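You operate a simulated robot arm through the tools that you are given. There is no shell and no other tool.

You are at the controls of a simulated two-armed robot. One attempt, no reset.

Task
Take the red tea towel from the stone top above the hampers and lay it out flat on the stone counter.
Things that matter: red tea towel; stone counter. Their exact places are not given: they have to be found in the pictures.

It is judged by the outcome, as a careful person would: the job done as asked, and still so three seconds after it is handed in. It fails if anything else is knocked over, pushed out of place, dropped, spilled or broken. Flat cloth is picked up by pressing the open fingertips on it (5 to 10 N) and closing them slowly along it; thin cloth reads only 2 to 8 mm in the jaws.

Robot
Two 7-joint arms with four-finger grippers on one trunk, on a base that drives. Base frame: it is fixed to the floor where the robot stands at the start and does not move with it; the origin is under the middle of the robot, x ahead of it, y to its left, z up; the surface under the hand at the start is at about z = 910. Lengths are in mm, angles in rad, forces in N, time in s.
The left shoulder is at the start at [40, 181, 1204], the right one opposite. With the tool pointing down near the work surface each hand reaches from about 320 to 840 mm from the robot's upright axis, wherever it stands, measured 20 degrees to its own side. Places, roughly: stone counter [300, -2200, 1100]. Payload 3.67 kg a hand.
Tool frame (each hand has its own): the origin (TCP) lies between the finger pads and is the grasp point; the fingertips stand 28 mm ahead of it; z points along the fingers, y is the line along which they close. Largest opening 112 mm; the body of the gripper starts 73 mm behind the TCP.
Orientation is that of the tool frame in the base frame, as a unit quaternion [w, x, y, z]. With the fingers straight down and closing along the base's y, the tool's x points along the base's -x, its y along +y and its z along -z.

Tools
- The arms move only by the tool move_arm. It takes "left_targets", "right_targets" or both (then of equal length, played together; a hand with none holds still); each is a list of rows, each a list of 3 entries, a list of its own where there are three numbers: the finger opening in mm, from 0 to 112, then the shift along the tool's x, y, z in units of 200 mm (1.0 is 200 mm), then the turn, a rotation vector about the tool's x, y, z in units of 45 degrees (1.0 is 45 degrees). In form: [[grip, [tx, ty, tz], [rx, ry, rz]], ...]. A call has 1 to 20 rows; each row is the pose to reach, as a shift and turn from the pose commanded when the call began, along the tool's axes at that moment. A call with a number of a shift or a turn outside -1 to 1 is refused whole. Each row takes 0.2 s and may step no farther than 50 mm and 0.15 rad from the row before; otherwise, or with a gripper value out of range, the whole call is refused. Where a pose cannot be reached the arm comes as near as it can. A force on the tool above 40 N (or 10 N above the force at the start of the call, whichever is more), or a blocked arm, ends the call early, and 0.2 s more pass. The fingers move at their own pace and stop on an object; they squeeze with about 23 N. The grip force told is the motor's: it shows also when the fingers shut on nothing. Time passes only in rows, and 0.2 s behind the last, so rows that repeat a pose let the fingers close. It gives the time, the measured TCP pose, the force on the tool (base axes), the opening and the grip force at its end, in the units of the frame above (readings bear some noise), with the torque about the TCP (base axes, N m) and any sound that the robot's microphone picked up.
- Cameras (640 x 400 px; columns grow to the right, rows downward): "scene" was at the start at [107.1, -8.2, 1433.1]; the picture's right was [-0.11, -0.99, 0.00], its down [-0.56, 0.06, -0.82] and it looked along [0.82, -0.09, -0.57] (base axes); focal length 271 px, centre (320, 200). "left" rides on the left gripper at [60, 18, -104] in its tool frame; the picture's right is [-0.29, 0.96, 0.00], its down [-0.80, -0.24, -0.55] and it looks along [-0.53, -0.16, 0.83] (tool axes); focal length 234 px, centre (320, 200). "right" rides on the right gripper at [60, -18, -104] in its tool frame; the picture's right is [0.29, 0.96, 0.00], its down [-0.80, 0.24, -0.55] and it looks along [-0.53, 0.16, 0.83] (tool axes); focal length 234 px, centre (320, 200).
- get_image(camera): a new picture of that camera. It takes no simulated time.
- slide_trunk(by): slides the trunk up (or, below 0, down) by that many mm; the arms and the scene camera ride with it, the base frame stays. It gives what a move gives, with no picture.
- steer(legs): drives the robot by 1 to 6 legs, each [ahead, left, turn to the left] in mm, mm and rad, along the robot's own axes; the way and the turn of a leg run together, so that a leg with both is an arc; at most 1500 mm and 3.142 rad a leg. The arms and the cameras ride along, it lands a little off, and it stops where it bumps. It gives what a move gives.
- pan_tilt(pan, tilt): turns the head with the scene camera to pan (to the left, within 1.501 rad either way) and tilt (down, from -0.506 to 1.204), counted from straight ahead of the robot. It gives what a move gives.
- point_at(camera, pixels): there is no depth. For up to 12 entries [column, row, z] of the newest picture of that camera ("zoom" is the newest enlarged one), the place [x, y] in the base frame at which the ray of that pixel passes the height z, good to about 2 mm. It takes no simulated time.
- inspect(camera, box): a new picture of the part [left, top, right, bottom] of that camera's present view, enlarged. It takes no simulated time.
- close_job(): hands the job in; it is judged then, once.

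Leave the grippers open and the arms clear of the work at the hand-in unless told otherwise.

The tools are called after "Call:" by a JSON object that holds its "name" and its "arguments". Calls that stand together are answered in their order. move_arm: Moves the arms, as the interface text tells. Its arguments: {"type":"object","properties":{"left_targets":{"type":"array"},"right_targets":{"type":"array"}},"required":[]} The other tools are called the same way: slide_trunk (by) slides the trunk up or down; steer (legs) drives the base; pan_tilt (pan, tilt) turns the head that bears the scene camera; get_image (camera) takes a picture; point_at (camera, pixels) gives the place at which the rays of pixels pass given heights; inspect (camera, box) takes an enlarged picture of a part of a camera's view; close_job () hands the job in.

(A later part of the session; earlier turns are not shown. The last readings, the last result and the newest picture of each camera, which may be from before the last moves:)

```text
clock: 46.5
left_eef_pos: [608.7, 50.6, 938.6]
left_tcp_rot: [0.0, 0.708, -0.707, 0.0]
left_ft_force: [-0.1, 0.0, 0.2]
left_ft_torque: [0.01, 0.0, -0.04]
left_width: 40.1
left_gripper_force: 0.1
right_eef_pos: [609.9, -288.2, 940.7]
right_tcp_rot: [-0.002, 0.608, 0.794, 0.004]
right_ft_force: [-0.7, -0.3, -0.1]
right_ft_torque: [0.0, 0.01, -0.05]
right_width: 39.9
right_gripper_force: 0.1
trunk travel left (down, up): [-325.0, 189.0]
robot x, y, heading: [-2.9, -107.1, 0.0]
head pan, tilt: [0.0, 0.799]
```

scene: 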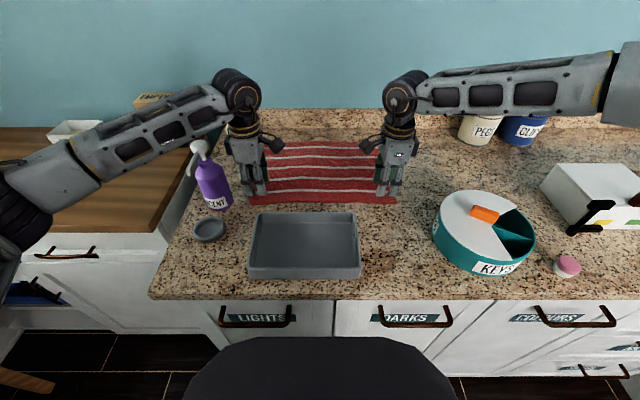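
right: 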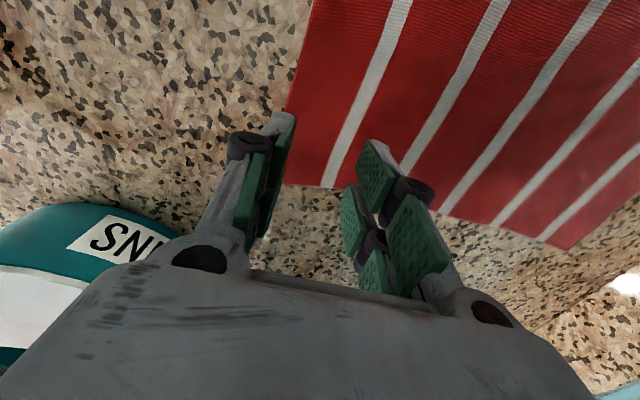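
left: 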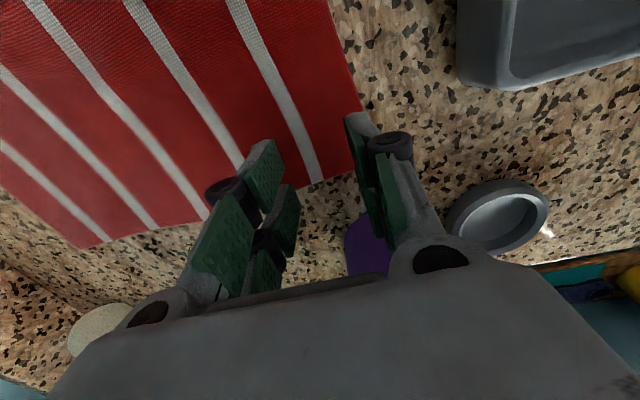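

Reached. Continuing down in small steps, reading the forces.

Call:
{"name": "move_arm", "arguments": {"left_targets": [[40, [0, 0, 0.01], [0, 0, 0]]], "right_targets": [[40, [0, 0, 0.015], [0, 0, 0]]]}}

Call:
{"name": "get_image", "arguments": {"camera": "left"}}

Call:
{"name": "get_image", "arguments": {"camera": "right"}}

```text
clock: 46.9
left_eef_pos: [608.8, 51.0, 938.7]
left_tcp_rot: [0.0, -0.707, 0.707, 0.0]
left_ft_force: [0.1, 0.3, 3.8]
left_ft_torque: [0.04, 0.1, 0.02]
left_width: 40.2
left_gripper_force: 0.6
right_eef_pos: [609.3, -288.8, 939.5]
right_tcp_rot: [-0.001, 0.608, 0.794, 0.005]
right_ft_force: [-0.1, -0.2, 1.7]
right_ft_torque: [-0.03, 0.02, -0.01]
right_width: 39.9
right_gripper_force: 0.0
trunk travel left (down, up): [-325.0, 189.0]
robot x, y, heading: [-4.9, -111.0, -0.003]
head pan, tilt: [0.0, 0.799]
```

```text
taken
```

left: 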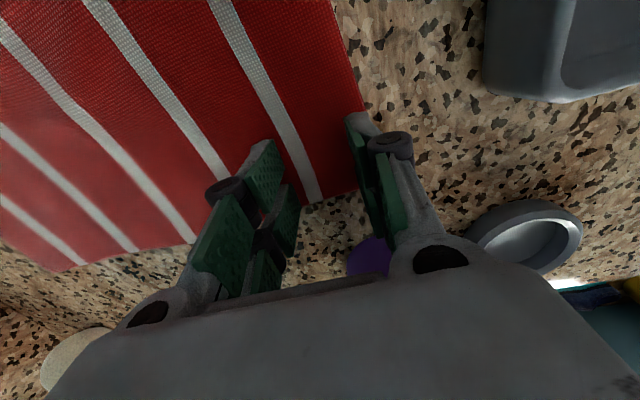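

```text
taken
```

right: 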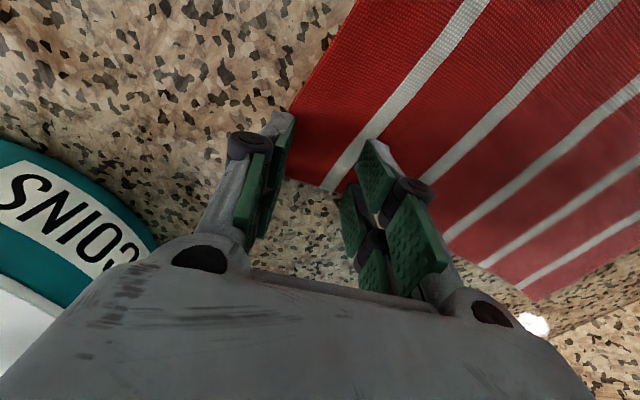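

Light contact on both. I check where the fingertips sit relative to the hem.

Call:
{"name": "point_at", "arguments": {"camera": "left", "pixels": [[362, 109, 912], [347, 118, 912], [375, 122, 912], [271, 140, 912], [358, 190, 912]]}}

Call:
{"name": "point_at", "arguments": {"camera": "right", "pixels": [[295, 108, 912], [294, 118, 912], [268, 118, 912], [370, 140, 912], [287, 178, 912]]}}

Call:
{"name": "inspect", "arguments": {"camera": "left", "box": [230, 70, 430, 220]}}

Call:
{"name": "inspect", "arguments": {"camera": "right", "box": [210, 70, 410, 220]}}

```text
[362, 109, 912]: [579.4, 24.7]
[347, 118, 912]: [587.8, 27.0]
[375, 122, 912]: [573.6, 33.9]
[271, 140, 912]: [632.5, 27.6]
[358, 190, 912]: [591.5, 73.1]
```

```text
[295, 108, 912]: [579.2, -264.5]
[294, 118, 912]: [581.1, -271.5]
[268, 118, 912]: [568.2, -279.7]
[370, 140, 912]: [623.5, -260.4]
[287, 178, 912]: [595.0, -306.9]
```

```text
2.67 times, centred on (330, 145) of left
```

zoom: 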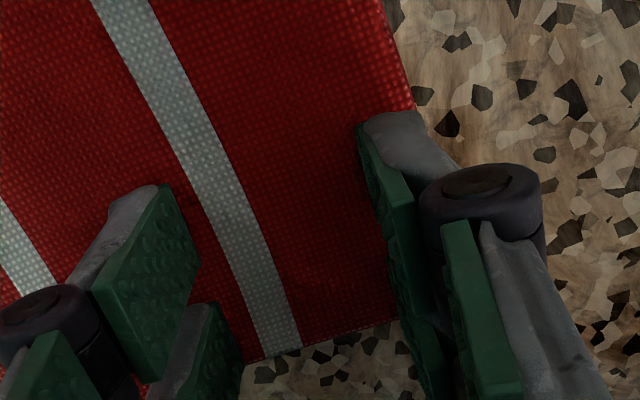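

```text
2.67 times, centred on (310, 145) of right
```

zoom: 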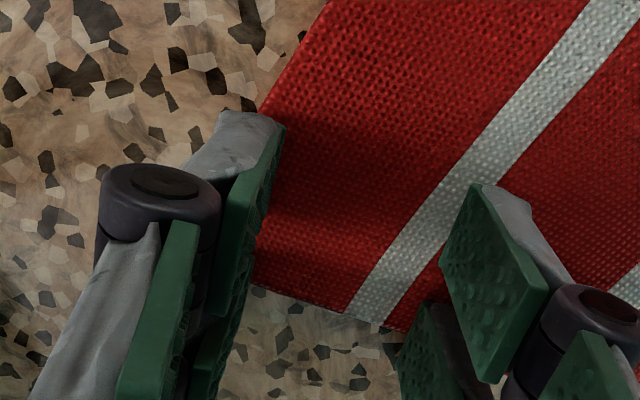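

The near fingers sit right on the hem. I lift slightly, move both hands 8 mm deeper onto the cloth, and press again.

Call:
{"name": "move_arm", "arguments": {"left_targets": [[40, [0, 0, -0.03], [0, 0, 0]], [40, [0, -0.04, -0.03], [0, 0, 0]], [40, [0, -0.04, -0.01], [0, 0, 0]], [40, [0, -0.04, 0.01], [0, 0, 0]]], "right_targets": [[40, [0, 0, -0.03], [0, 0, 0]], [40, [-0.01, 0.04, -0.03], [0, 0, 0]], [40, [-0.01, 0.04, -0.01], [0, 0, 0]], [40, [-0.01, 0.04, 0.018], [0, 0, 0]]]}}

Call:
{"name": "inspect", "arguments": {"camera": "left", "box": [230, 70, 430, 220]}}

Call:
{"name": "inspect", "arguments": {"camera": "right", "box": [210, 70, 410, 220]}}

```text
clock: 47.9
left_eef_pos: [619.2, 49.8, 938.6]
left_tcp_rot: [-0.001, 0.709, -0.705, 0.001]
left_ft_force: [1.5, 1.3, 11.3]
left_ft_torque: [0.15, 0.13, 0.03]
left_width: 40.2
left_gripper_force: 0.6
right_eef_pos: [610.1, -293.3, 937.8]
right_tcp_rot: [-0.002, 0.608, 0.794, 0.004]
right_ft_force: [0.5, 0.1, 0.5]
right_ft_torque: [0.0, 0.01, -0.02]
right_width: 39.9
right_gripper_force: 0.1
right hand out of reach, approached as far as the arm can: row 2, 3, 4
trunk travel left (down, up): [-325.0, 189.0]
robot x, y, heading: [-1.8, -104.4, 0.002]
head pan, tilt: [0.0, 0.799]
```

```text
2.67 times, centred on (330, 145) of left
```

zoom: 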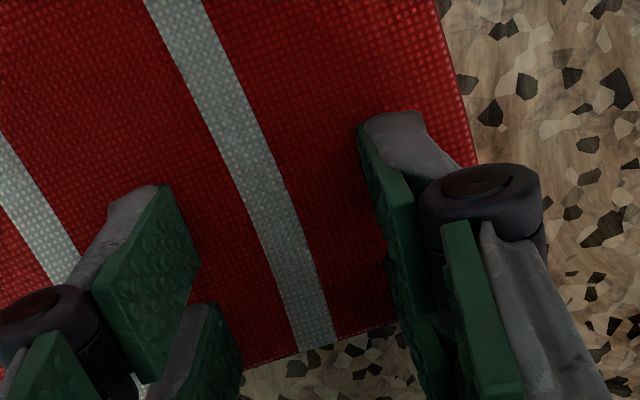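

```text
2.67 times, centred on (310, 145) of right
```

zoom: 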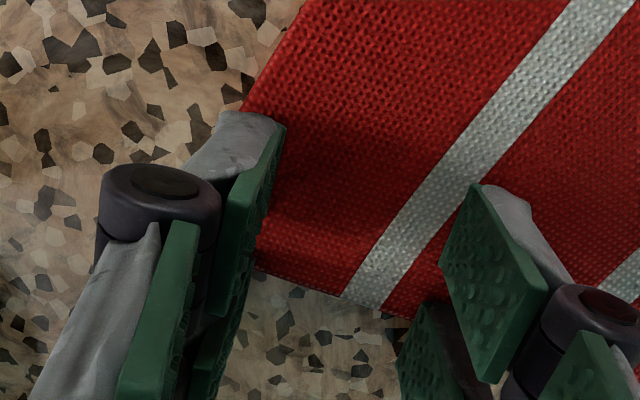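

The left is well on the cloth. The right arm is at a joint limit; I raise it 10 mm, relax its yaw by another 15°, and try to reach 10 mm further in.

Call:
{"name": "move_arm", "arguments": {"right_targets": [[40, [0, 0, -0.05], [0, 0, -0.17]], [40, [0, 0, -0.05], [0, 0, -0.33]], [40, [0, 0.05, -0.05], [0, 0, -0.33]], [40, [0, 0.08, -0.05], [0, 0, -0.33]]], "left_targets": [[40, [0, 0, -0.015], [0, 0, 0]], [40, [0, 0, -0.02], [0, 0, 0]], [40, [0, 0, -0.02], [0, 0, 0]], [40, [0, 0, -0.02], [0, 0, 0]]]}}

```text
clock: 48.9
left_eef_pos: [617.9, 49.2, 939.7]
left_tcp_rot: [0.0, 0.708, -0.707, -0.001]
left_ft_force: [0.0, 0.3, 0.0]
left_ft_torque: [0.01, 0.01, -0.01]
left_width: 40.0
left_gripper_force: 0.0
right_eef_pos: [619.8, -295.1, 950.9]
right_tcp_rot: [-0.001, 0.5, 0.866, 0.003]
right_ft_force: [0.0, -0.4, 0.1]
right_ft_torque: [0.0, -0.02, -0.01]
right_width: 39.8
right_gripper_force: 0.0
right hand out of reach, approached as far as the arm can: row 3, 4
trunk travel left (down, up): [-325.0, 189.0]
robot x, y, heading: [4.7, -107.2, 0.003]
head pan, tilt: [0.0, 0.799]
```

The limit is an inward one for the right arm. I lift both hands, tuck the left 40 mm inward, then shift the base 45 mm to the left so the right hand works further out on its own side.

Call:
{"name": "move_arm", "arguments": {"left_targets": [[40, [0, 0, -0.15], [0, 0, 0]], [40, [0.1, 0, -0.35], [0, 0, 0]], [40, [0.25, 0, -0.45], [0, 0, 0]]], "right_targets": [[40, [0, 0, -0.15], [0, 0, 0]], [40, [0, 0, -0.3], [0, 0, 0]], [40, [0, 0, -0.4], [0, 0, 0]]]}}

Call:
{"name": "steer", "arguments": {"legs": [[0, 45, 0]]}}

```text
clock: 49.7
left_eef_pos: [617.5, -0.9, 1028.4]
left_tcp_rot: [0.001, 0.708, -0.707, 0.0]
left_ft_force: [0.3, 0.2, -0.4]
left_ft_torque: [0.07, 0.01, -0.03]
left_width: 40.2
left_gripper_force: 0.1
right_eef_pos: [620.4, -296.0, 1029.4]
right_tcp_rot: [-0.003, 0.5, 0.866, 0.003]
right_ft_force: [-0.5, 0.6, -0.4]
right_ft_torque: [-0.03, 0.03, 0.01]
right_width: 40.1
right_gripper_force: 0.0
trunk travel left (down, up): [-325.0, 189.0]
robot x, y, heading: [-0.7, -106.0, -0.002]
head pan, tilt: [0.0, 0.799]
```

```text
clock: 50.6
left_eef_pos: [617.5, 42.6, 1029.7]
left_tcp_rot: [0.0, 0.708, -0.707, -0.001]
left_ft_force: [0.2, -0.8, -0.1]
left_ft_torque: [0.03, -0.02, 0.0]
left_width: 40.1
left_gripper_force: 0.0
right_eef_pos: [619.9, -252.7, 1029.2]
right_tcp_rot: [-0.002, 0.501, 0.866, 0.003]
right_ft_force: [-0.5, -0.6, -0.1]
right_ft_torque: [0.03, 0.01, -0.01]
right_width: 40.1
right_gripper_force: 0.0
trunk travel left (down, up): [-325.0, 189.0]
robot x, y, heading: [2.6, -62.5, -0.002]
head pan, tilt: [0.0, 0.799]
```

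Now I restore the right hand's yaw to 90° and move it over [616, −275].

Call:
{"name": "move_arm", "arguments": {"right_targets": [[40, [-0.03, -0.02, 0], [0, 0, 0.167]], [40, [-0.06, -0.04, 0], [0, 0, 0.333]], [40, [-0.085, -0.06, 0], [0, 0, 0.5]], [40, [-0.085, -0.072, 0], [0, 0, 0.66]]]}}

```text
clock: 51.6
left_eef_pos: [616.6, 43.6, 1028.8]
left_tcp_rot: [0.0, 0.708, -0.706, 0.0]
left_ft_force: [-0.5, -0.2, 0.0]
left_ft_torque: [-0.01, -0.02, -0.01]
left_width: 40.0
left_gripper_force: 0.0
right_eef_pos: [615.6, -275.1, 1030.8]
right_tcp_rot: [-0.002, 0.707, 0.707, 0.001]
right_ft_force: [-0.6, -0.4, 0.4]
right_ft_torque: [-0.01, 0.02, 0.01]
right_width: 40.0
right_gripper_force: 0.1
trunk travel left (down, up): [-325.0, 189.0]
robot x, y, heading: [-0.9, -64.8, -0.003]
head pan, tilt: [0.0, 0.799]
```

Both hands in place above the hem. Lowering both to about z 945, checking whether the right arm still reaches.

Call:
{"name": "move_arm", "arguments": {"left_targets": [[40, [0, 0, 0.2], [0, 0, 0]], [40, [0, 0, 0.35], [0, 0, 0]], [40, [0, 0, 0.42], [0, 0, 0]], [40, [0, 0, 0.44], [0, 0, 0]]], "right_targets": [[40, [0, 0, 0.2], [0, 0, 0]], [40, [0, 0, 0.35], [0, 0, 0]], [40, [0, 0, 0.42], [0, 0, 0]], [40, [0, 0, 0.45], [0, 0, 0]]]}}

```text
clock: 52.6
left_eef_pos: [617.7, 45.1, 940.7]
left_tcp_rot: [0.001, 0.708, -0.706, 0.0]
left_ft_force: [0.4, -0.8, -0.1]
left_ft_torque: [0.0, 0.01, 0.01]
left_width: 40.0
left_gripper_force: 0.0
right_eef_pos: [617.0, -274.5, 940.5]
right_tcp_rot: [-0.002, 0.706, 0.708, 0.001]
right_ft_force: [0.0, -0.5, -0.1]
right_ft_torque: [-0.02, 0.03, 0.03]
right_width: 39.8
right_gripper_force: 0.1
trunk travel left (down, up): [-325.0, 189.0]
robot x, y, heading: [-3.8, -63.5, 0.001]
head pan, tilt: [0.0, 0.799]
```

Reach is fine now. I look at the fingertips, then press a few mm more.

Call:
{"name": "move_arm", "arguments": {"left_targets": [[40, [0, 0, 0.01], [0, 0, 0]], [40, [0, 0, 0.016], [0, 0, 0]]], "right_targets": [[40, [0, 0, 0.01], [0, 0, 0]], [40, [0, 0, 0.016], [0, 0, 0]]]}}

Call:
{"name": "inspect", "arguments": {"camera": "left", "box": [230, 70, 430, 220]}}

Call:
{"name": "inspect", "arguments": {"camera": "right", "box": [210, 70, 410, 220]}}

```text
clock: 53.2
left_eef_pos: [617.0, 43.8, 938.8]
left_tcp_rot: [0.0, 0.708, -0.707, 0.001]
left_ft_force: [1.0, 1.2, 4.0]
left_ft_torque: [0.09, 0.03, -0.02]
left_width: 39.9
left_gripper_force: 0.1
right_eef_pos: [617.1, -274.3, 939.4]
right_tcp_rot: [-0.001, 0.706, 0.708, 0.003]
right_ft_force: [1.0, -1.9, 6.7]
right_ft_torque: [-0.13, 0.06, 0.05]
right_width: 39.9
right_gripper_force: 0.0
trunk travel left (down, up): [-325.0, 189.0]
robot x, y, heading: [0.1, -65.4, 0.004]
head pan, tilt: [0.0, 0.799]
```

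```text
2.67 times, centred on (330, 145) of left
```

zoom: 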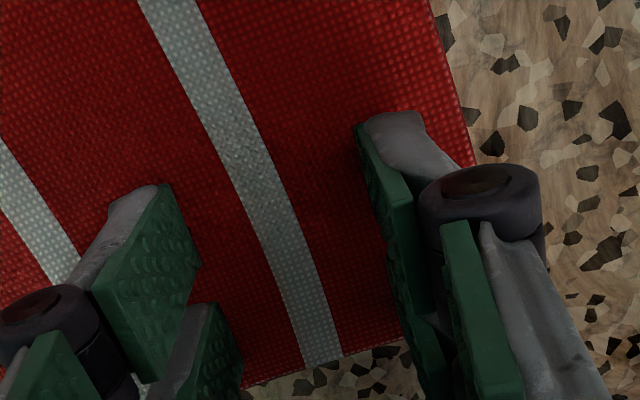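

```text
2.67 times, centred on (310, 145) of right
```

zoom: 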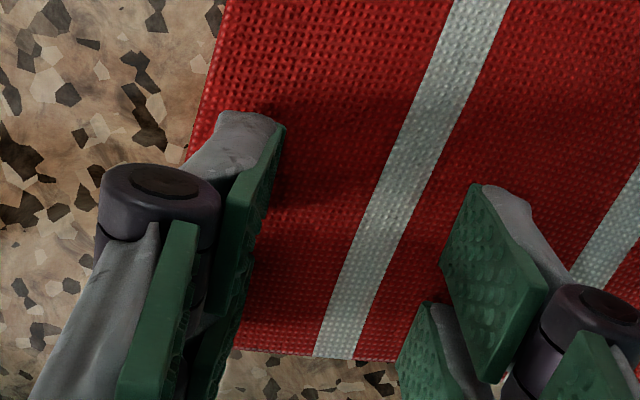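

Both fingertips are on the cloth with 4–7 N. I add a touch on the left and close slowly along the cloth.

Call:
{"name": "move_arm", "arguments": {"left_targets": [[40, [0, 0, 0.005], [0, 0, 0]], [36, [0, 0, 0.006], [0, 0, 0]], [32, [0, 0, 0.006], [0, 0, 0]], [28, [0, 0, 0.006], [0, 0, 0]], [24, [0, 0, 0.006], [0, 0, 0]], [20, [0, 0, 0.006], [0, 0, 0]], [16, [0, 0, 0.006], [0, 0, 0]], [12, [0, 0, 0.006], [0, 0, 0]], [8, [0, 0, 0.006], [0, 0, 0]], [4, [0, 0, 0.006], [0, 0, 0]], [0, [0, 0, 0.006], [0, 0, 0]], [0, [0, 0, 0.006], [0, 0, 0]]], "right_targets": [[40, [0, 0, 0], [0, 0, 0]], [36, [0, 0, 0], [0, 0, 0]], [32, [0, 0, 0], [0, 0, 0]], [28, [0, 0, 0], [0, 0, 0]], [24, [0, 0, 0], [0, 0, 0]], [20, [0, 0, 0], [0, 0, 0]], [16, [0, 0, 0], [0, 0, 0]], [12, [0, 0, 0], [0, 0, 0]], [8, [0, 0, 0], [0, 0, 0]], [4, [0, 0, 0], [0, 0, 0]], [0, [0, 0, 0], [0, 0, 0]], [0, [0, 0, 0], [0, 0, 0]]]}}

Call:
{"name": "inspect", "arguments": {"camera": "left", "box": [200, 50, 440, 230]}}

Call:
{"name": "inspect", "arguments": {"camera": "right", "box": [200, 50, 440, 230]}}

```text
clock: 55.8
left_eef_pos: [617.3, 43.6, 937.3]
left_tcp_rot: [0.0, 0.708, -0.706, 0.001]
left_ft_force: [-1.3, -0.8, 11.3]
left_ft_torque: [0.18, 0.02, 0.03]
left_width: 3.0
left_gripper_force: 23.5
right_eef_pos: [615.3, -273.6, 937.6]
right_tcp_rot: [-0.001, 0.706, 0.708, 0.002]
right_ft_force: [0.0, 0.1, 3.1]
right_ft_torque: [0.03, 0.02, -0.03]
right_width: 5.4
right_gripper_force: 22.6
trunk travel left (down, up): [-325.0, 189.0]
robot x, y, heading: [-1.5, -65.3, -0.005]
head pan, tilt: [0.0, 0.799]
```

```text
2.22 times, centred on (320, 140) of left
```

zoom: 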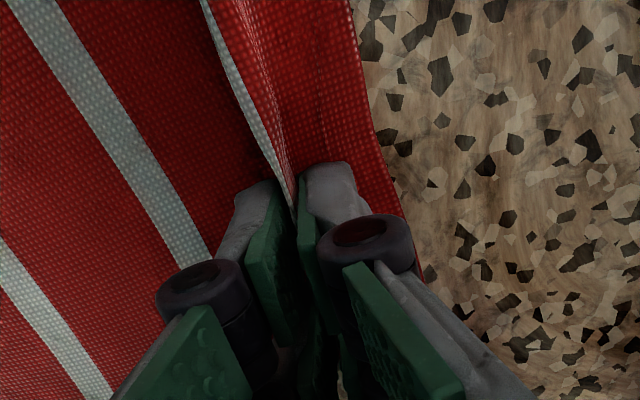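

```text
2.22 times, centred on (320, 140) of right
```

zoom: 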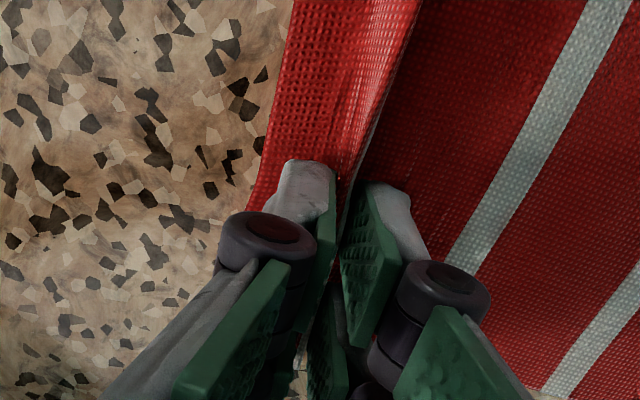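

Both jaws hold a fold (3.0 and 5.4 mm). I lift slowly, a few cm first.

Call:
{"name": "move_arm", "arguments": {"left_targets": [[0, [0, 0, -0.04], [0, 0, 0]], [0, [0, 0, -0.1], [0, 0, 0]], [0, [0, 0, -0.16], [0, 0, 0]], [0, [0, 0, -0.22], [0, 0, 0]], [0, [0, 0, -0.28], [0, 0, 0]], [0, [0, 0, -0.34], [0, 0, 0]], [0, [0, 0, -0.4], [0, 0, 0]]], "right_targets": [[0, [0, 0, -0.04], [0, 0, 0]], [0, [0, 0, -0.1], [0, 0, 0]], [0, [0, 0, -0.16], [0, 0, 0]], [0, [0, 0, -0.22], [0, 0, 0]], [0, [0, 0, -0.28], [0, 0, 0]], [0, [0, 0, -0.34], [0, 0, 0]], [0, [0, 0, -0.4], [0, 0, 0]]]}}

Call:
{"name": "get_image", "arguments": {"camera": "scene"}}

Call:
{"name": "get_image", "arguments": {"camera": "left"}}

Call:
{"name": "get_image", "arguments": {"camera": "right"}}

```text
clock: 57.4
left_eef_pos: [617.9, 44.5, 1015.9]
left_tcp_rot: [0.0, 0.708, -0.706, 0.0]
left_ft_force: [-0.9, 0.4, 0.5]
left_ft_torque: [-0.05, -0.01, -0.02]
left_width: 2.7
left_gripper_force: 21.5
right_eef_pos: [615.7, -273.0, 1018.3]
right_tcp_rot: [-0.002, 0.705, 0.709, 0.002]
right_ft_force: [-0.6, 0.7, 0.1]
right_ft_torque: [0.01, 0.0, 0.02]
right_width: 5.0
right_gripper_force: 23.4
trunk travel left (down, up): [-325.0, 189.0]
robot x, y, heading: [-3.5, -65.0, -0.008]
head pan, tilt: [0.0, 0.799]
```

```text
taken
```

scene: 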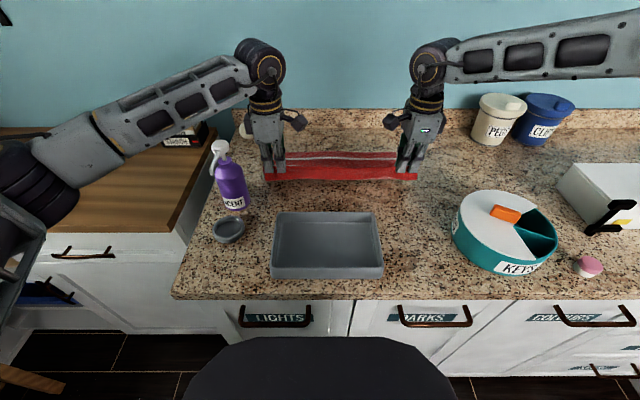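

```text
taken
```

left: 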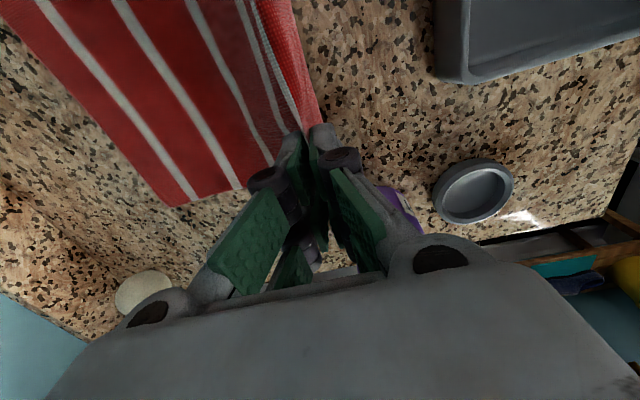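

```text
taken
```

right: 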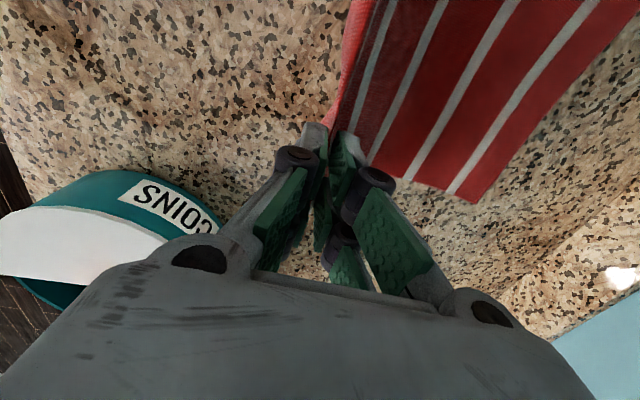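

The towel hangs well from both hands. I keep lifting, then raise the trunk.

Call:
{"name": "move_arm", "arguments": {"left_targets": [[0, [0, 0, -0.1], [0, 0, 0]], [0, [0, 0, -0.2], [0, 0, 0]], [0, [0, 0, -0.3], [0, 0, 0]], [0, [0, 0, -0.4], [0, 0, 0]], [0, [0, 0, -0.5], [0, 0, 0]], [0, [0, 0, -0.6], [0, 0, 0]], [0, [0, 0, -0.7], [0, 0, 0]], [0, [0, 0, -0.8], [0, 0, 0]]], "right_targets": [[0, [0, 0, -0.1], [0, 0, 0]], [0, [0, 0, -0.2], [0, 0, 0]], [0, [0, 0, -0.3], [0, 0, 0]], [0, [0, 0, -0.4], [0, 0, 0]], [0, [0, 0, -0.5], [0, 0, 0]], [0, [0, 0, -0.6], [0, 0, 0]], [0, [0, 0, -0.7], [0, 0, 0]], [0, [0, 0, -0.8], [0, 0, 0]]]}}

Call:
{"name": "slide_trunk", "arguments": {"by": 185}}

Call:
{"name": "get_image", "arguments": {"camera": "scene"}}

```text
clock: 59.2
left_eef_pos: [616.9, 44.4, 1175.9]
left_tcp_rot: [0.0, 0.707, -0.707, 0.0]
left_ft_force: [0.2, -0.6, 0.0]
left_ft_torque: [0.01, 0.01, -0.04]
left_width: 2.5
left_gripper_force: 21.5
right_eef_pos: [615.9, -275.5, 1178.9]
right_tcp_rot: [-0.002, 0.707, 0.708, 0.002]
right_ft_force: [-0.5, -0.4, -0.1]
right_ft_torque: [0.03, 0.0, -0.02]
right_width: 4.9
right_gripper_force: 23.1
trunk travel left (down, up): [-325.0, 189.0]
robot x, y, heading: [-3.1, -63.3, -0.003]
head pan, tilt: [0.0, 0.799]
```

```text
clock: 61.2
left_eef_pos: [618.0, 44.0, 1359.2]
left_tcp_rot: [0.001, 0.708, -0.706, -0.001]
left_ft_force: [0.0, -0.4, 0.3]
left_ft_torque: [-0.02, 0.04, 0.0]
left_width: 2.5
left_gripper_force: 21.9
right_eef_pos: [616.7, -275.4, 1363.5]
right_tcp_rot: [-0.002, 0.706, 0.708, 0.001]
right_ft_force: [0.2, 0.7, 0.0]
right_ft_torque: [0.0, 0.01, 0.01]
right_width: 4.8
right_gripper_force: 22.7
trunk travel left (down, up): [-510.0, 4.0]
robot x, y, heading: [1.0, -65.0, 0.001]
head pan, tilt: [0.0, 0.799]
```

```text
taken
```

scene: 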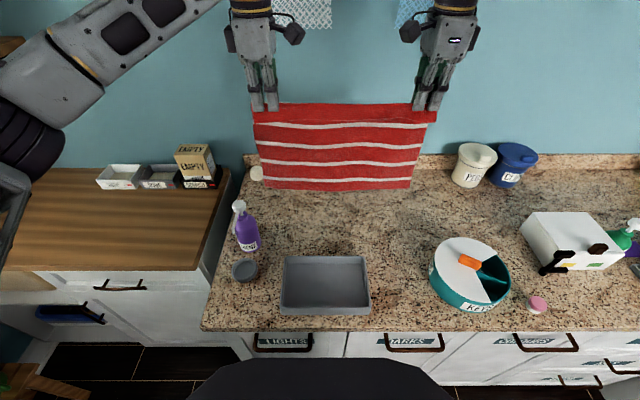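

Towel hangs nicely, hem about z 1110. I draw both hands back 150 mm toward the robot for carrying.

Call:
{"name": "move_arm", "arguments": {"left_targets": [[0, [0, 0.12, -0.02], [0, 0, 0]], [0, [0, 0.25, -0.05], [0, 0, 0]], [0, [0, 0.37, -0.1], [0, 0, 0]], [0, [0, 0.5, -0.15], [0, 0, 0]], [0, [0, 0.62, -0.2], [0, 0, 0]], [0, [0, 0.75, -0.2], [0, 0, 0]]], "right_targets": [[0, [0, -0.12, -0.02], [0, 0, 0]], [0, [0, -0.25, -0.05], [0, 0, 0]], [0, [0, -0.37, -0.1], [0, 0, 0]], [0, [0, -0.5, -0.15], [0, 0, 0]], [0, [0, -0.62, -0.2], [0, 0, 0]], [0, [0, -0.75, -0.2], [0, 0, 0]]]}}

```text
clock: 62.6
left_eef_pos: [464.2, 44.2, 1402.4]
left_tcp_rot: [0.0, 0.707, -0.707, 0.0]
left_ft_force: [-0.5, -0.7, -1.3]
left_ft_torque: [0.0, -0.01, -0.01]
left_width: 2.9
left_gripper_force: 23.9
right_eef_pos: [464.6, -275.5, 1403.2]
right_tcp_rot: [-0.002, 0.705, 0.709, 0.002]
right_ft_force: [-0.3, 0.4, 0.3]
right_ft_torque: [0.0, 0.0, 0.01]
right_width: 4.9
right_gripper_force: 22.8
trunk travel left (down, up): [-510.0, 4.0]
robot x, y, heading: [-6.1, -63.0, -0.002]
head pan, tilt: [0.0, 0.799]
```

Secure. I drive the same tested lane: back, right, back again, then right past the near end of the high counter.

Call:
{"name": "steer", "arguments": {"legs": [[-295, 0, 0], [0, -960, 0], [-250, -50, 0], [-50, -350, 0]]}}

Call:
{"name": "pan_tilt", "arguments": {"pan": -0.6, "tilt": 0.7}}

Call:
{"name": "get_image", "arguments": {"camera": "scene"}}

```text
clock: 73.0
left_eef_pos: [-129.3, -1338.4, 1402.1]
left_tcp_rot: [0.0, 0.711, -0.703, -0.001]
left_ft_force: [-0.8, -0.3, 0.9]
left_ft_torque: [-0.04, 0.03, 0.01]
left_width: 2.4
left_gripper_force: 24.0
right_eef_pos: [-127.2, -1657.1, 1403.5]
right_tcp_rot: [-0.002, 0.702, 0.712, 0.001]
right_ft_force: [-0.6, 0.6, 0.4]
right_ft_torque: [-0.02, 0.0, 0.03]
right_width: 4.7
right_gripper_force: 22.6
trunk travel left (down, up): [-510.0, 4.0]
robot x, y, heading: [-599.8, -1454.6, 0.01]
head pan, tilt: [0.0, 0.799]
```

```text
clock: 74.0
left_eef_pos: [-130.2, -1340.2, 1402.8]
left_tcp_rot: [0.001, 0.71, -0.704, 0.0]
left_ft_force: [0.3, -0.7, -1.5]
left_ft_torque: [0.01, 0.04, -0.02]
left_width: 2.8
left_gripper_force: 23.6
right_eef_pos: [-127.0, -1658.5, 1403.0]
right_tcp_rot: [-0.002, 0.703, 0.711, 0.002]
right_ft_force: [0.6, -0.5, -0.2]
right_ft_torque: [-0.01, -0.01, 0.0]
right_width: 5.0
right_gripper_force: 23.1
trunk travel left (down, up): [-510.0, 4.0]
robot x, y, heading: [-599.6, -1452.3, 0.012]
head pan, tilt: [-0.6, 0.7]
```

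```text
taken
```

scene: 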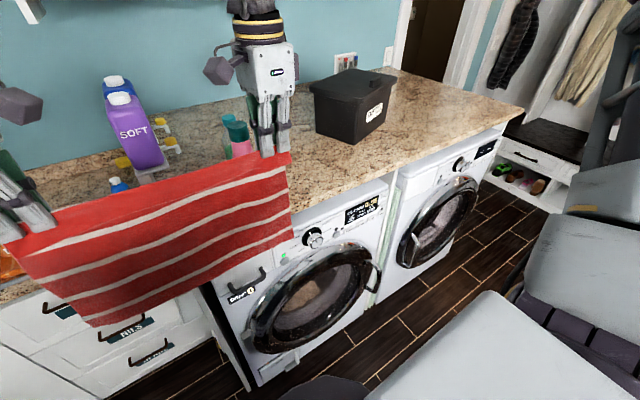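

All fine. I continue right to stand in front of the free stretch beyond the dark box.

Call:
{"name": "steer", "arguments": {"legs": [[0, -700, -0.01], [0, -515, 0]]}}

Call:
{"name": "pan_tilt", "arguments": {"pan": 0.0, "tilt": 0.7}}

Call:
{"name": "get_image", "arguments": {"camera": "scene"}}

```text
clock: 80.6
left_eef_pos: [-129.0, -2555.6, 1401.1]
left_tcp_rot: [0.001, 0.708, -0.707, 0.001]
left_ft_force: [0.5, -0.7, 0.1]
left_ft_torque: [0.03, 0.01, -0.01]
left_width: 2.5
left_gripper_force: 23.6
right_eef_pos: [-129.1, -2876.5, 1403.9]
right_tcp_rot: [-0.001, 0.706, 0.708, 0.001]
right_ft_force: [0.4, 1.0, 0.2]
right_ft_torque: [-0.03, 0.05, 0.0]
right_width: 5.1
right_gripper_force: 22.9
trunk travel left (down, up): [-510.0, 4.0]
robot x, y, heading: [-598.1, -2663.9, 0.004]
head pan, tilt: [-0.6, 0.7]
```

```text
clock: 81.6
left_eef_pos: [-129.4, -2557.5, 1402.0]
left_tcp_rot: [0.001, 0.708, -0.706, 0.0]
left_ft_force: [1.2, -0.3, -0.4]
left_ft_torque: [-0.04, -0.01, -0.01]
left_width: 3.1
left_gripper_force: 23.9
right_eef_pos: [-128.9, -2876.7, 1403.4]
right_tcp_rot: [-0.001, 0.706, 0.709, 0.003]
right_ft_force: [-0.4, 0.0, 0.6]
right_ft_torque: [0.04, 0.05, 0.0]
right_width: 4.8
right_gripper_force: 22.9
trunk travel left (down, up): [-510.0, 4.0]
robot x, y, heading: [-594.3, -2665.0, -0.002]
head pan, tilt: [0.0, 0.7]
```

```text
taken
```

scene: 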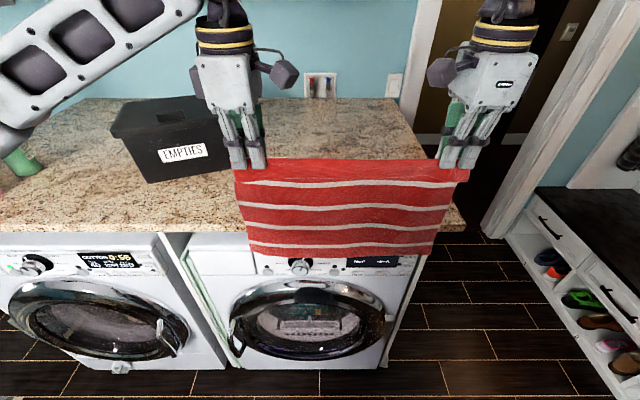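

I measure the counter's right end, its depth and the dark box's right side from here.

Call:
{"name": "point_at", "arguments": {"camera": "scene", "pixels": [[467, 229, 1095], [396, 99, 1095], [412, 130, 1095], [120, 231, 1095], [145, 183, 1095], [230, 171, 1095], [240, 253, 1150], [436, 255, 1150], [236, 120, 1095]]}}

Call:
{"name": "inspect", "arguments": {"camera": "scene", "box": [100, 80, 500, 330]}}

```text
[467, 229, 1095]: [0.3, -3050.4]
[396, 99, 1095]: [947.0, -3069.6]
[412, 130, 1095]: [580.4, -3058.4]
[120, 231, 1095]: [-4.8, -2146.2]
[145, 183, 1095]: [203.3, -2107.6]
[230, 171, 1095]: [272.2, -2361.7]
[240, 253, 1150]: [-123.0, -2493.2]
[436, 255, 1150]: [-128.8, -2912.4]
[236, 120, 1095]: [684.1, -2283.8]
```

```text
1.60 times, centred on (300, 205) of scene
```

zoom: 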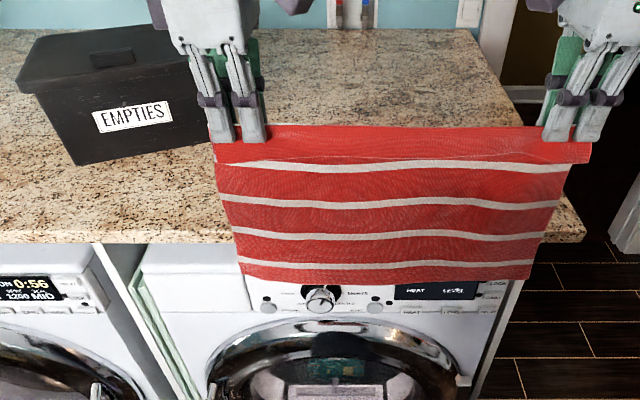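

Free stretch: box side at y ≈ −2370, counter end at y ≈ −3055, front edge x ≈ 0; the towel hangs at y −2525…−2905, which fits. I check the washer door bulge before driving ahead.

Call:
{"name": "point_at", "arguments": {"camera": "scene", "pixels": [[310, 345, 600], [310, 345, 500], [300, 268, 950], [165, 345, 600], [240, 345, 700]]}}

Call:
{"name": "pan_tilt", "arguments": {"pan": 0.5, "tilt": 1.1}}

Call:
{"name": "get_image", "arguments": {"camera": "scene"}}

```text
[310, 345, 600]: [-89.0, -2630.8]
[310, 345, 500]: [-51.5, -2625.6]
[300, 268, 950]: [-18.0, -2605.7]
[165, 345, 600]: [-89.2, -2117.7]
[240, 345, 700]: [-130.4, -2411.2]
```

```text
clock: 82.5
left_eef_pos: [-129.4, -2557.7, 1401.6]
left_tcp_rot: [0.0, 0.708, -0.706, 0.0]
left_ft_force: [0.3, 0.1, -0.6]
left_ft_torque: [-0.01, 0.02, -0.01]
left_width: 3.1
left_gripper_force: 24.1
right_eef_pos: [-130.3, -2876.7, 1403.3]
right_tcp_rot: [-0.002, 0.706, 0.708, 0.003]
right_ft_force: [-0.7, -0.1, 0.7]
right_ft_torque: [0.02, 0.03, -0.01]
right_width: 4.9
right_gripper_force: 22.4
trunk travel left (down, up): [-510.0, 4.0]
robot x, y, heading: [-597.4, -2670.6, 0.001]
head pan, tilt: [0.499, 1.1]
```

```text
taken
```

scene: 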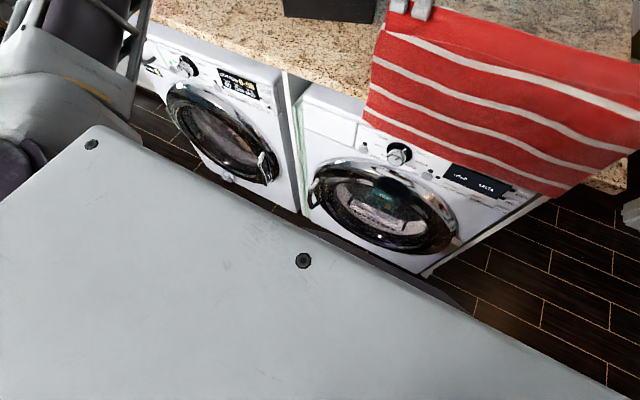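

A dark edge of my base shows near (430, 285). I measure it against the door's bulge.

Call:
{"name": "point_at", "arguments": {"camera": "scene", "pixels": [[430, 283, 150], [430, 283, 300], [430, 283, 450], [330, 240, 300], [420, 252, 600], [430, 255, 550]]}}

```text
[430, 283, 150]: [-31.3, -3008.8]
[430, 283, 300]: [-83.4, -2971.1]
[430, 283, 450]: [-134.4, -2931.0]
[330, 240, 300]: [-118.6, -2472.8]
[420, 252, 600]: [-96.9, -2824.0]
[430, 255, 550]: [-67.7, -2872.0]
```

Standing at x ≈ −390 keeps about the same clearance as at the first counter. I drive ahead 205 mm; the hem (≈ z 1139) clears the counter (≈ 1095).

Call:
{"name": "steer", "arguments": {"legs": [[205, 0, 0]]}}

Call:
{"name": "pan_tilt", "arguments": {"pan": -0.1, "tilt": 0.8}}

Call:
{"name": "get_image", "arguments": {"camera": "scene"}}

```text
clock: 84.2
left_eef_pos: [73.1, -2561.0, 1402.8]
left_tcp_rot: [0.001, -0.706, 0.708, -0.001]
left_ft_force: [0.3, 0.0, -1.4]
left_ft_torque: [-0.02, -0.1, -0.03]
left_width: 3.0
left_gripper_force: 23.7
right_eef_pos: [70.3, -2880.0, 1404.9]
right_tcp_rot: [0.0, 0.707, 0.707, 0.003]
right_ft_force: [-0.6, -0.1, 0.6]
right_ft_torque: [0.01, -0.06, 0.01]
right_width: 5.0
right_gripper_force: 23.4
trunk travel left (down, up): [-510.0, 4.0]
robot x, y, heading: [-392.5, -2667.1, -0.003]
head pan, tilt: [0.499, 1.1]
```

```text
clock: 85.2
left_eef_pos: [78.4, -2560.2, 1402.0]
left_tcp_rot: [0.001, -0.706, 0.708, 0.0]
left_ft_force: [-0.2, 0.5, 0.8]
left_ft_torque: [-0.02, 0.01, 0.02]
left_width: 2.5
left_gripper_force: 21.7
right_eef_pos: [75.4, -2879.6, 1404.7]
right_tcp_rot: [-0.002, 0.708, 0.706, 0.001]
right_ft_force: [0.3, 0.5, 0.3]
right_ft_torque: [0.0, -0.01, -0.01]
right_width: 5.0
right_gripper_force: 23.2
trunk travel left (down, up): [-510.0, 4.0]
robot x, y, heading: [-392.7, -2666.1, -0.005]
head pan, tilt: [-0.099, 0.799]
```

```text
taken
```

scene: 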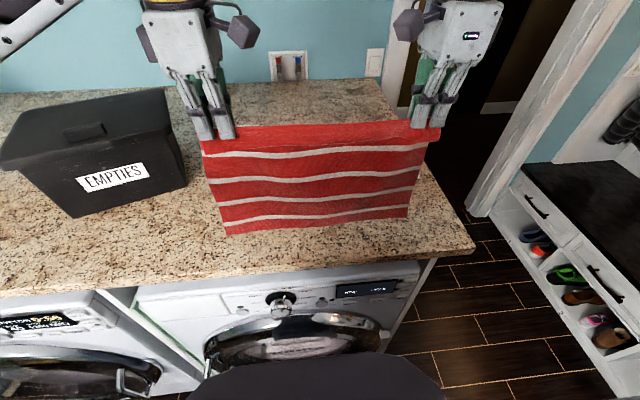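

Nothing is touched and the hem is above the top. I estimate hem height by intersecting its pixels with heights around 1150.

Call:
{"name": "point_at", "arguments": {"camera": "scene", "pixels": [[226, 235, 1120], [226, 235, 1150], [226, 235, 1180], [407, 217, 1120], [407, 217, 1150], [407, 217, 1180], [475, 249, 1095], [187, 183, 1095], [70, 215, 1095]]}}

Call:
{"name": "steer", "arguments": {"legs": [[0, -40, 0.004]]}}

```text
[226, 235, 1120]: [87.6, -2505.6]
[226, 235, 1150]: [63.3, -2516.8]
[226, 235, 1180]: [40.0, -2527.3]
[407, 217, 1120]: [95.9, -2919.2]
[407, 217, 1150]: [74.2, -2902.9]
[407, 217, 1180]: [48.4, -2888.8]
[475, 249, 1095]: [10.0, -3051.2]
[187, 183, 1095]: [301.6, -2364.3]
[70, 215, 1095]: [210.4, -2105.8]
```

```text
clock: 86.0
left_eef_pos: [76.6, -2585.1, 1400.3]
left_tcp_rot: [0.003, 0.708, -0.706, 0.004]
left_ft_force: [-0.3, 1.7, 0.5]
left_ft_torque: [-0.19, -0.03, -0.02]
left_width: 2.5
left_gripper_force: 23.6
right_eef_pos: [75.2, -2904.9, 1405.2]
right_tcp_rot: [0.001, 0.705, 0.709, -0.002]
right_ft_force: [0.2, 3.2, -0.3]
right_ft_torque: [-0.1, -0.01, -0.04]
right_width: 5.0
right_gripper_force: 23.5
trunk travel left (down, up): [-510.0, 4.0]
robot x, y, heading: [-386.8, -2706.3, 0.001]
head pan, tilt: [-0.099, 0.799]
```

Tip-to-hem length ≈ 229 mm. I move both hands 140 mm forward so the hem is above x ≈ 215, then lower until it nearly touches.

Call:
{"name": "move_arm", "arguments": {"left_targets": [[0, [0, -0.1, 0], [0, 0, 0]], [0, [0, -0.25, 0], [0, 0, 0]], [0, [0, -0.4, 0], [0, 0, 0]], [0, [0, -0.55, 0], [0, 0, 0]], [0, [0, -0.65, 0.05], [0, 0, 0]], [0, [0, -0.7, 0.1], [0, 0, 0]], [0, [0, -0.7, 0.14], [0, 0, 0]], [0, [0, -0.7, 0.14], [0, 0, 0]]], "right_targets": [[0, [0, 0.1, 0], [0, 0, 0]], [0, [0, 0.25, 0], [0, 0, 0]], [0, [0, 0.4, 0], [0, 0, 0]], [0, [0, 0.55, 0], [0, 0, 0]], [0, [0, 0.65, 0.05], [0, 0, 0]], [0, [0, 0.7, 0.1], [0, 0, 0]], [0, [0, 0.7, 0.15], [0, 0, 0]], [0, [0, 0.7, 0.15], [0, 0, 0]]]}}

Call:
{"name": "get_image", "arguments": {"camera": "scene"}}

```text
clock: 87.8
left_eef_pos: [216.7, -2594.7, 1373.8]
left_tcp_rot: [-0.001, 0.709, -0.706, 0.0]
left_ft_force: [0.6, 0.0, 0.2]
left_ft_torque: [0.04, 0.03, 0.0]
left_width: 2.5
left_gripper_force: 23.5
right_eef_pos: [215.3, -2914.8, 1374.2]
right_tcp_rot: [-0.002, 0.705, 0.709, 0.002]
right_ft_force: [0.1, -0.1, 0.2]
right_ft_torque: [-0.03, 0.01, -0.02]
right_width: 5.0
right_gripper_force: 23.1
trunk travel left (down, up): [-510.0, 4.0]
robot x, y, heading: [-395.2, -2705.4, 0.0]
head pan, tilt: [-0.099, 0.799]
```

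```text
taken
```

scene: 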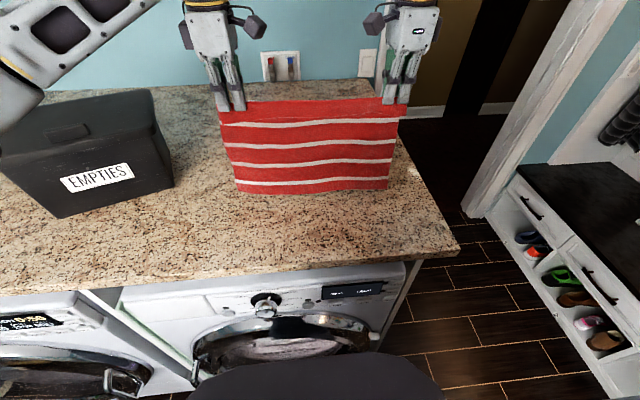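

The hem is just above the stone at x ≈ 215. I begin laying: lowering and drawing back toward the robot together.

Call:
{"name": "move_arm", "arguments": {"left_targets": [[0, [0, 0, 0.05], [0, 0, 0]], [0, [0, 0.03, 0.1], [0, 0, 0]], [0, [0, 0.08, 0.15], [0, 0, 0]], [0, [0, 0.13, 0.2], [0, 0, 0]], [0, [0, 0.18, 0.25], [0, 0, 0]], [0, [0, 0.23, 0.3], [0, 0, 0]], [0, [0, 0.28, 0.35], [0, 0, 0]], [0, [0, 0.33, 0.4], [0, 0, 0]]], "right_targets": [[0, [0, 0, 0.05], [0, 0, 0]], [0, [0, -0.03, 0.1], [0, 0, 0]], [0, [0, -0.08, 0.15], [0, 0, 0]], [0, [0, -0.13, 0.2], [0, 0, 0]], [0, [0, -0.18, 0.25], [0, 0, 0]], [0, [0, -0.23, 0.3], [0, 0, 0]], [0, [0, -0.28, 0.35], [0, 0, 0]], [0, [0, -0.33, 0.4], [0, 0, 0]]]}}

Call:
{"name": "get_image", "arguments": {"camera": "scene"}}

Call:
{"name": "get_image", "arguments": {"camera": "left"}}

```text
clock: 89.7
left_eef_pos: [150.7, -2593.6, 1294.7]
left_tcp_rot: [0.0, 0.708, -0.706, 0.001]
left_ft_force: [0.3, -0.3, 1.3]
left_ft_torque: [0.01, -0.02, -0.02]
left_width: 2.5
left_gripper_force: 23.2
right_eef_pos: [149.8, -2915.4, 1294.3]
right_tcp_rot: [-0.002, 0.705, 0.709, 0.002]
right_ft_force: [-0.4, 0.4, 0.7]
right_ft_torque: [-0.01, 0.0, -0.01]
right_width: 4.9
right_gripper_force: 23.3
trunk travel left (down, up): [-510.0, 4.0]
robot x, y, heading: [-394.4, -2703.1, -0.004]
head pan, tilt: [-0.099, 0.799]
```

```text
taken
```

scene: 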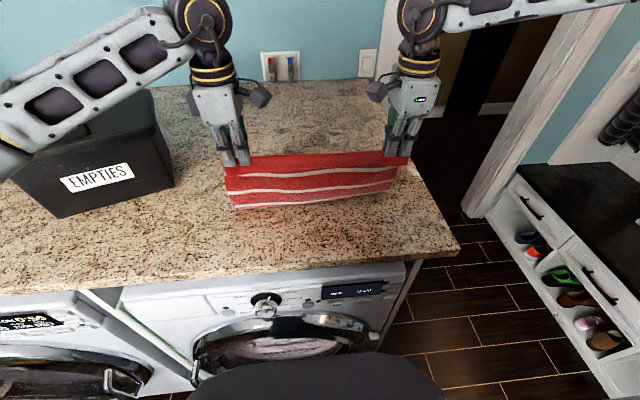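

```text
taken
```

left: 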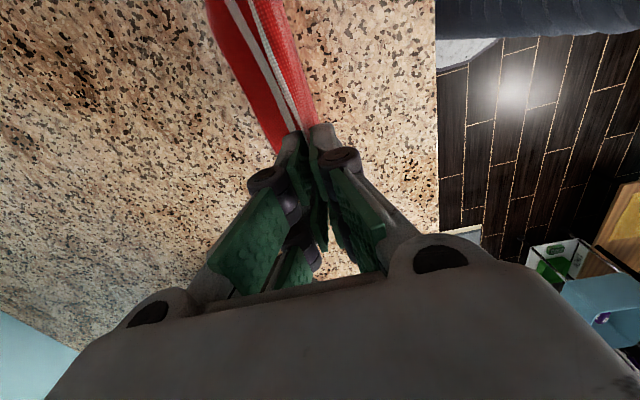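

The towel is touching down. I check the left forearm's clearance to the dark box and how the cloth is lying.

Call:
{"name": "inspect", "arguments": {"camera": "scene", "box": [0, 0, 250, 230]}}

Call:
{"name": "inspect", "arguments": {"camera": "scene", "box": [190, 120, 440, 250]}}

Call:
{"name": "get_image", "arguments": {"camera": "right"}}

```text
1.74 times, centred on (125, 115) of scene
```

zoom: 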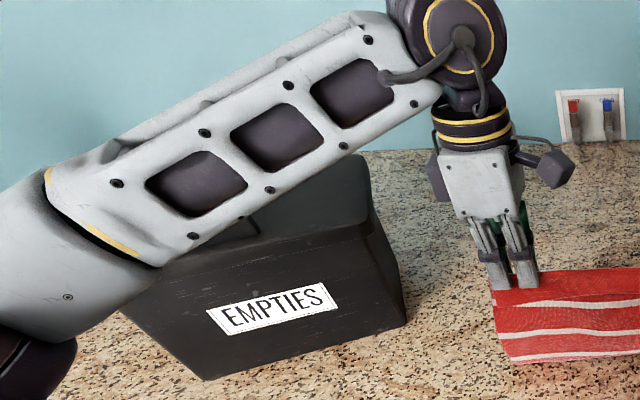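

```text
2.56 times, centred on (315, 185) of scene
```

zoom: 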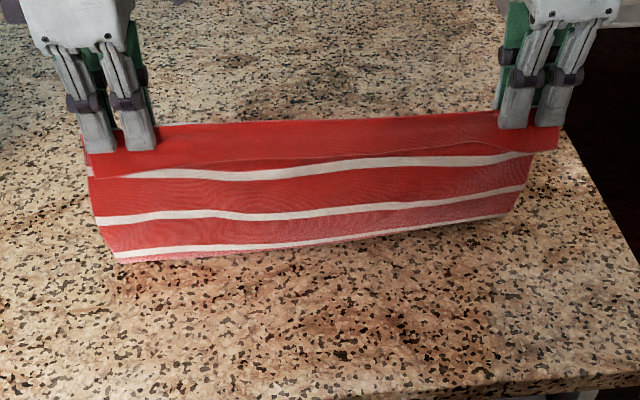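

```text
taken
```

right: 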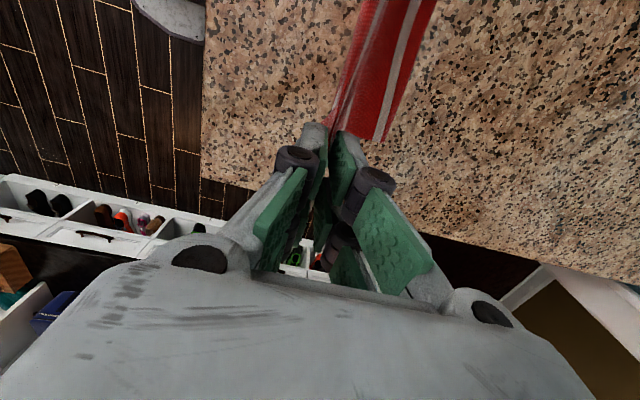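

The cloth trails correctly away from me with the hem lying, and the forearm runs in front of the box, not over it. I continue laying.

Call:
{"name": "move_arm", "arguments": {"left_targets": [[0, [0, 0.055, 0.05], [0, 0, 0]], [0, [0, 0.11, 0.1], [0, 0, 0]], [0, [0, 0.165, 0.15], [0, 0, 0]], [0, [0, 0.22, 0.2], [0, 0, 0]], [0, [0, 0.275, 0.25], [0, 0, 0]], [0, [0, 0.33, 0.3], [0, 0, 0]], [0, [0, 0.385, 0.35], [0, 0, 0]], [0, [0, 0.44, 0.4], [0, 0, 0]], [0, [0, 0.495, 0.45], [0, 0, 0]], [0, [0, 0.55, 0.5], [0, 0, 0]]], "right_targets": [[0, [0, -0.055, 0.05], [0, 0, 0]], [0, [0, -0.11, 0.1], [0, 0, 0]], [0, [0, -0.165, 0.15], [0, 0, 0]], [0, [0, -0.22, 0.2], [0, 0, 0]], [0, [0, -0.275, 0.25], [0, 0, 0]], [0, [0, -0.33, 0.3], [0, 0, 0]], [0, [0, -0.385, 0.35], [0, 0, 0]], [0, [0, -0.44, 0.4], [0, 0, 0]], [0, [0, -0.495, 0.45], [0, 0, 0]], [0, [0, -0.55, 0.5], [0, 0, 0]]]}}

Call:
{"name": "get_image", "arguments": {"camera": "scene"}}

Call:
{"name": "get_image", "arguments": {"camera": "right"}}

```text
clock: 91.8
left_eef_pos: [40.6, -2597.5, 1194.4]
left_tcp_rot: [0.0, 0.709, -0.706, 0.0]
left_ft_force: [0.7, -0.7, -0.7]
left_ft_torque: [-0.02, 0.0, 0.03]
left_width: 3.2
left_gripper_force: 23.6
right_eef_pos: [38.7, -2914.5, 1192.2]
right_tcp_rot: [-0.001, 0.705, 0.709, 0.001]
right_ft_force: [-0.5, 0.0, 0.4]
right_ft_torque: [0.01, 0.04, 0.0]
right_width: 4.7
right_gripper_force: 22.7
trunk travel left (down, up): [-510.0, 4.0]
robot x, y, heading: [-390.2, -2705.2, -0.0]
head pan, tilt: [-0.099, 0.799]
```

```text
taken
```

scene: 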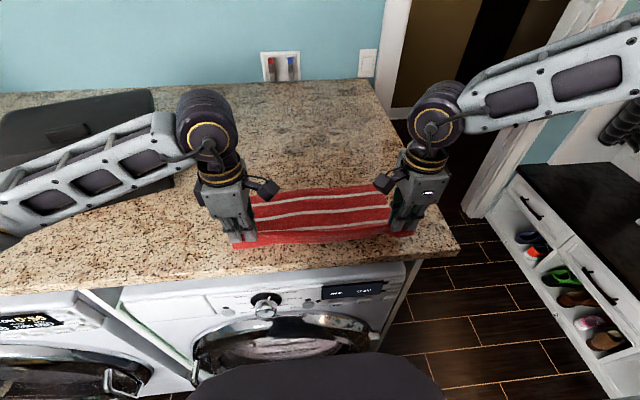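

```text
taken
```

right: 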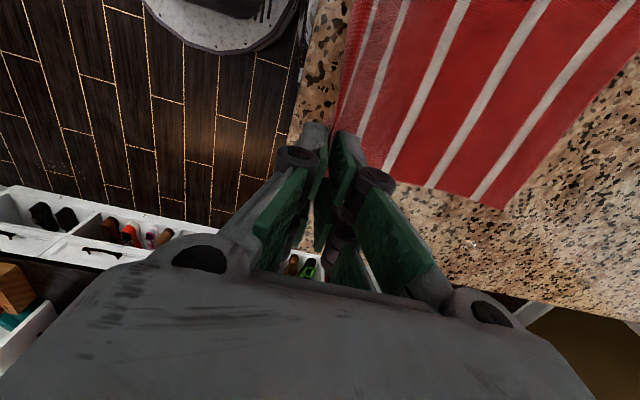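

Cloth is lying well. I measure where the far hem lies now.

Call:
{"name": "point_at", "arguments": {"camera": "right", "pixels": [[505, 208, 1096], [312, 122, 1160]]}}

Call:
{"name": "point_at", "arguments": {"camera": "scene", "pixels": [[375, 186, 1096], [265, 196, 1096], [240, 248, 1160], [330, 240, 1150]]}}

Call:
{"name": "inspect", "arguments": {"camera": "scene", "box": [200, 160, 440, 280]}}

```text
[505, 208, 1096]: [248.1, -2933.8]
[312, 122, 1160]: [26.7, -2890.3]
```

```text
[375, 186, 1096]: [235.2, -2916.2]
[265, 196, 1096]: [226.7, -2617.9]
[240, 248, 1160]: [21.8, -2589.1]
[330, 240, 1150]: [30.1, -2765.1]
```

```text
2.67 times, centred on (320, 220) of scene
```

zoom: 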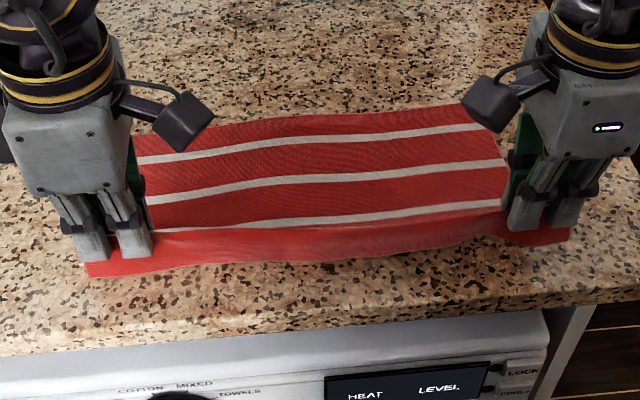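

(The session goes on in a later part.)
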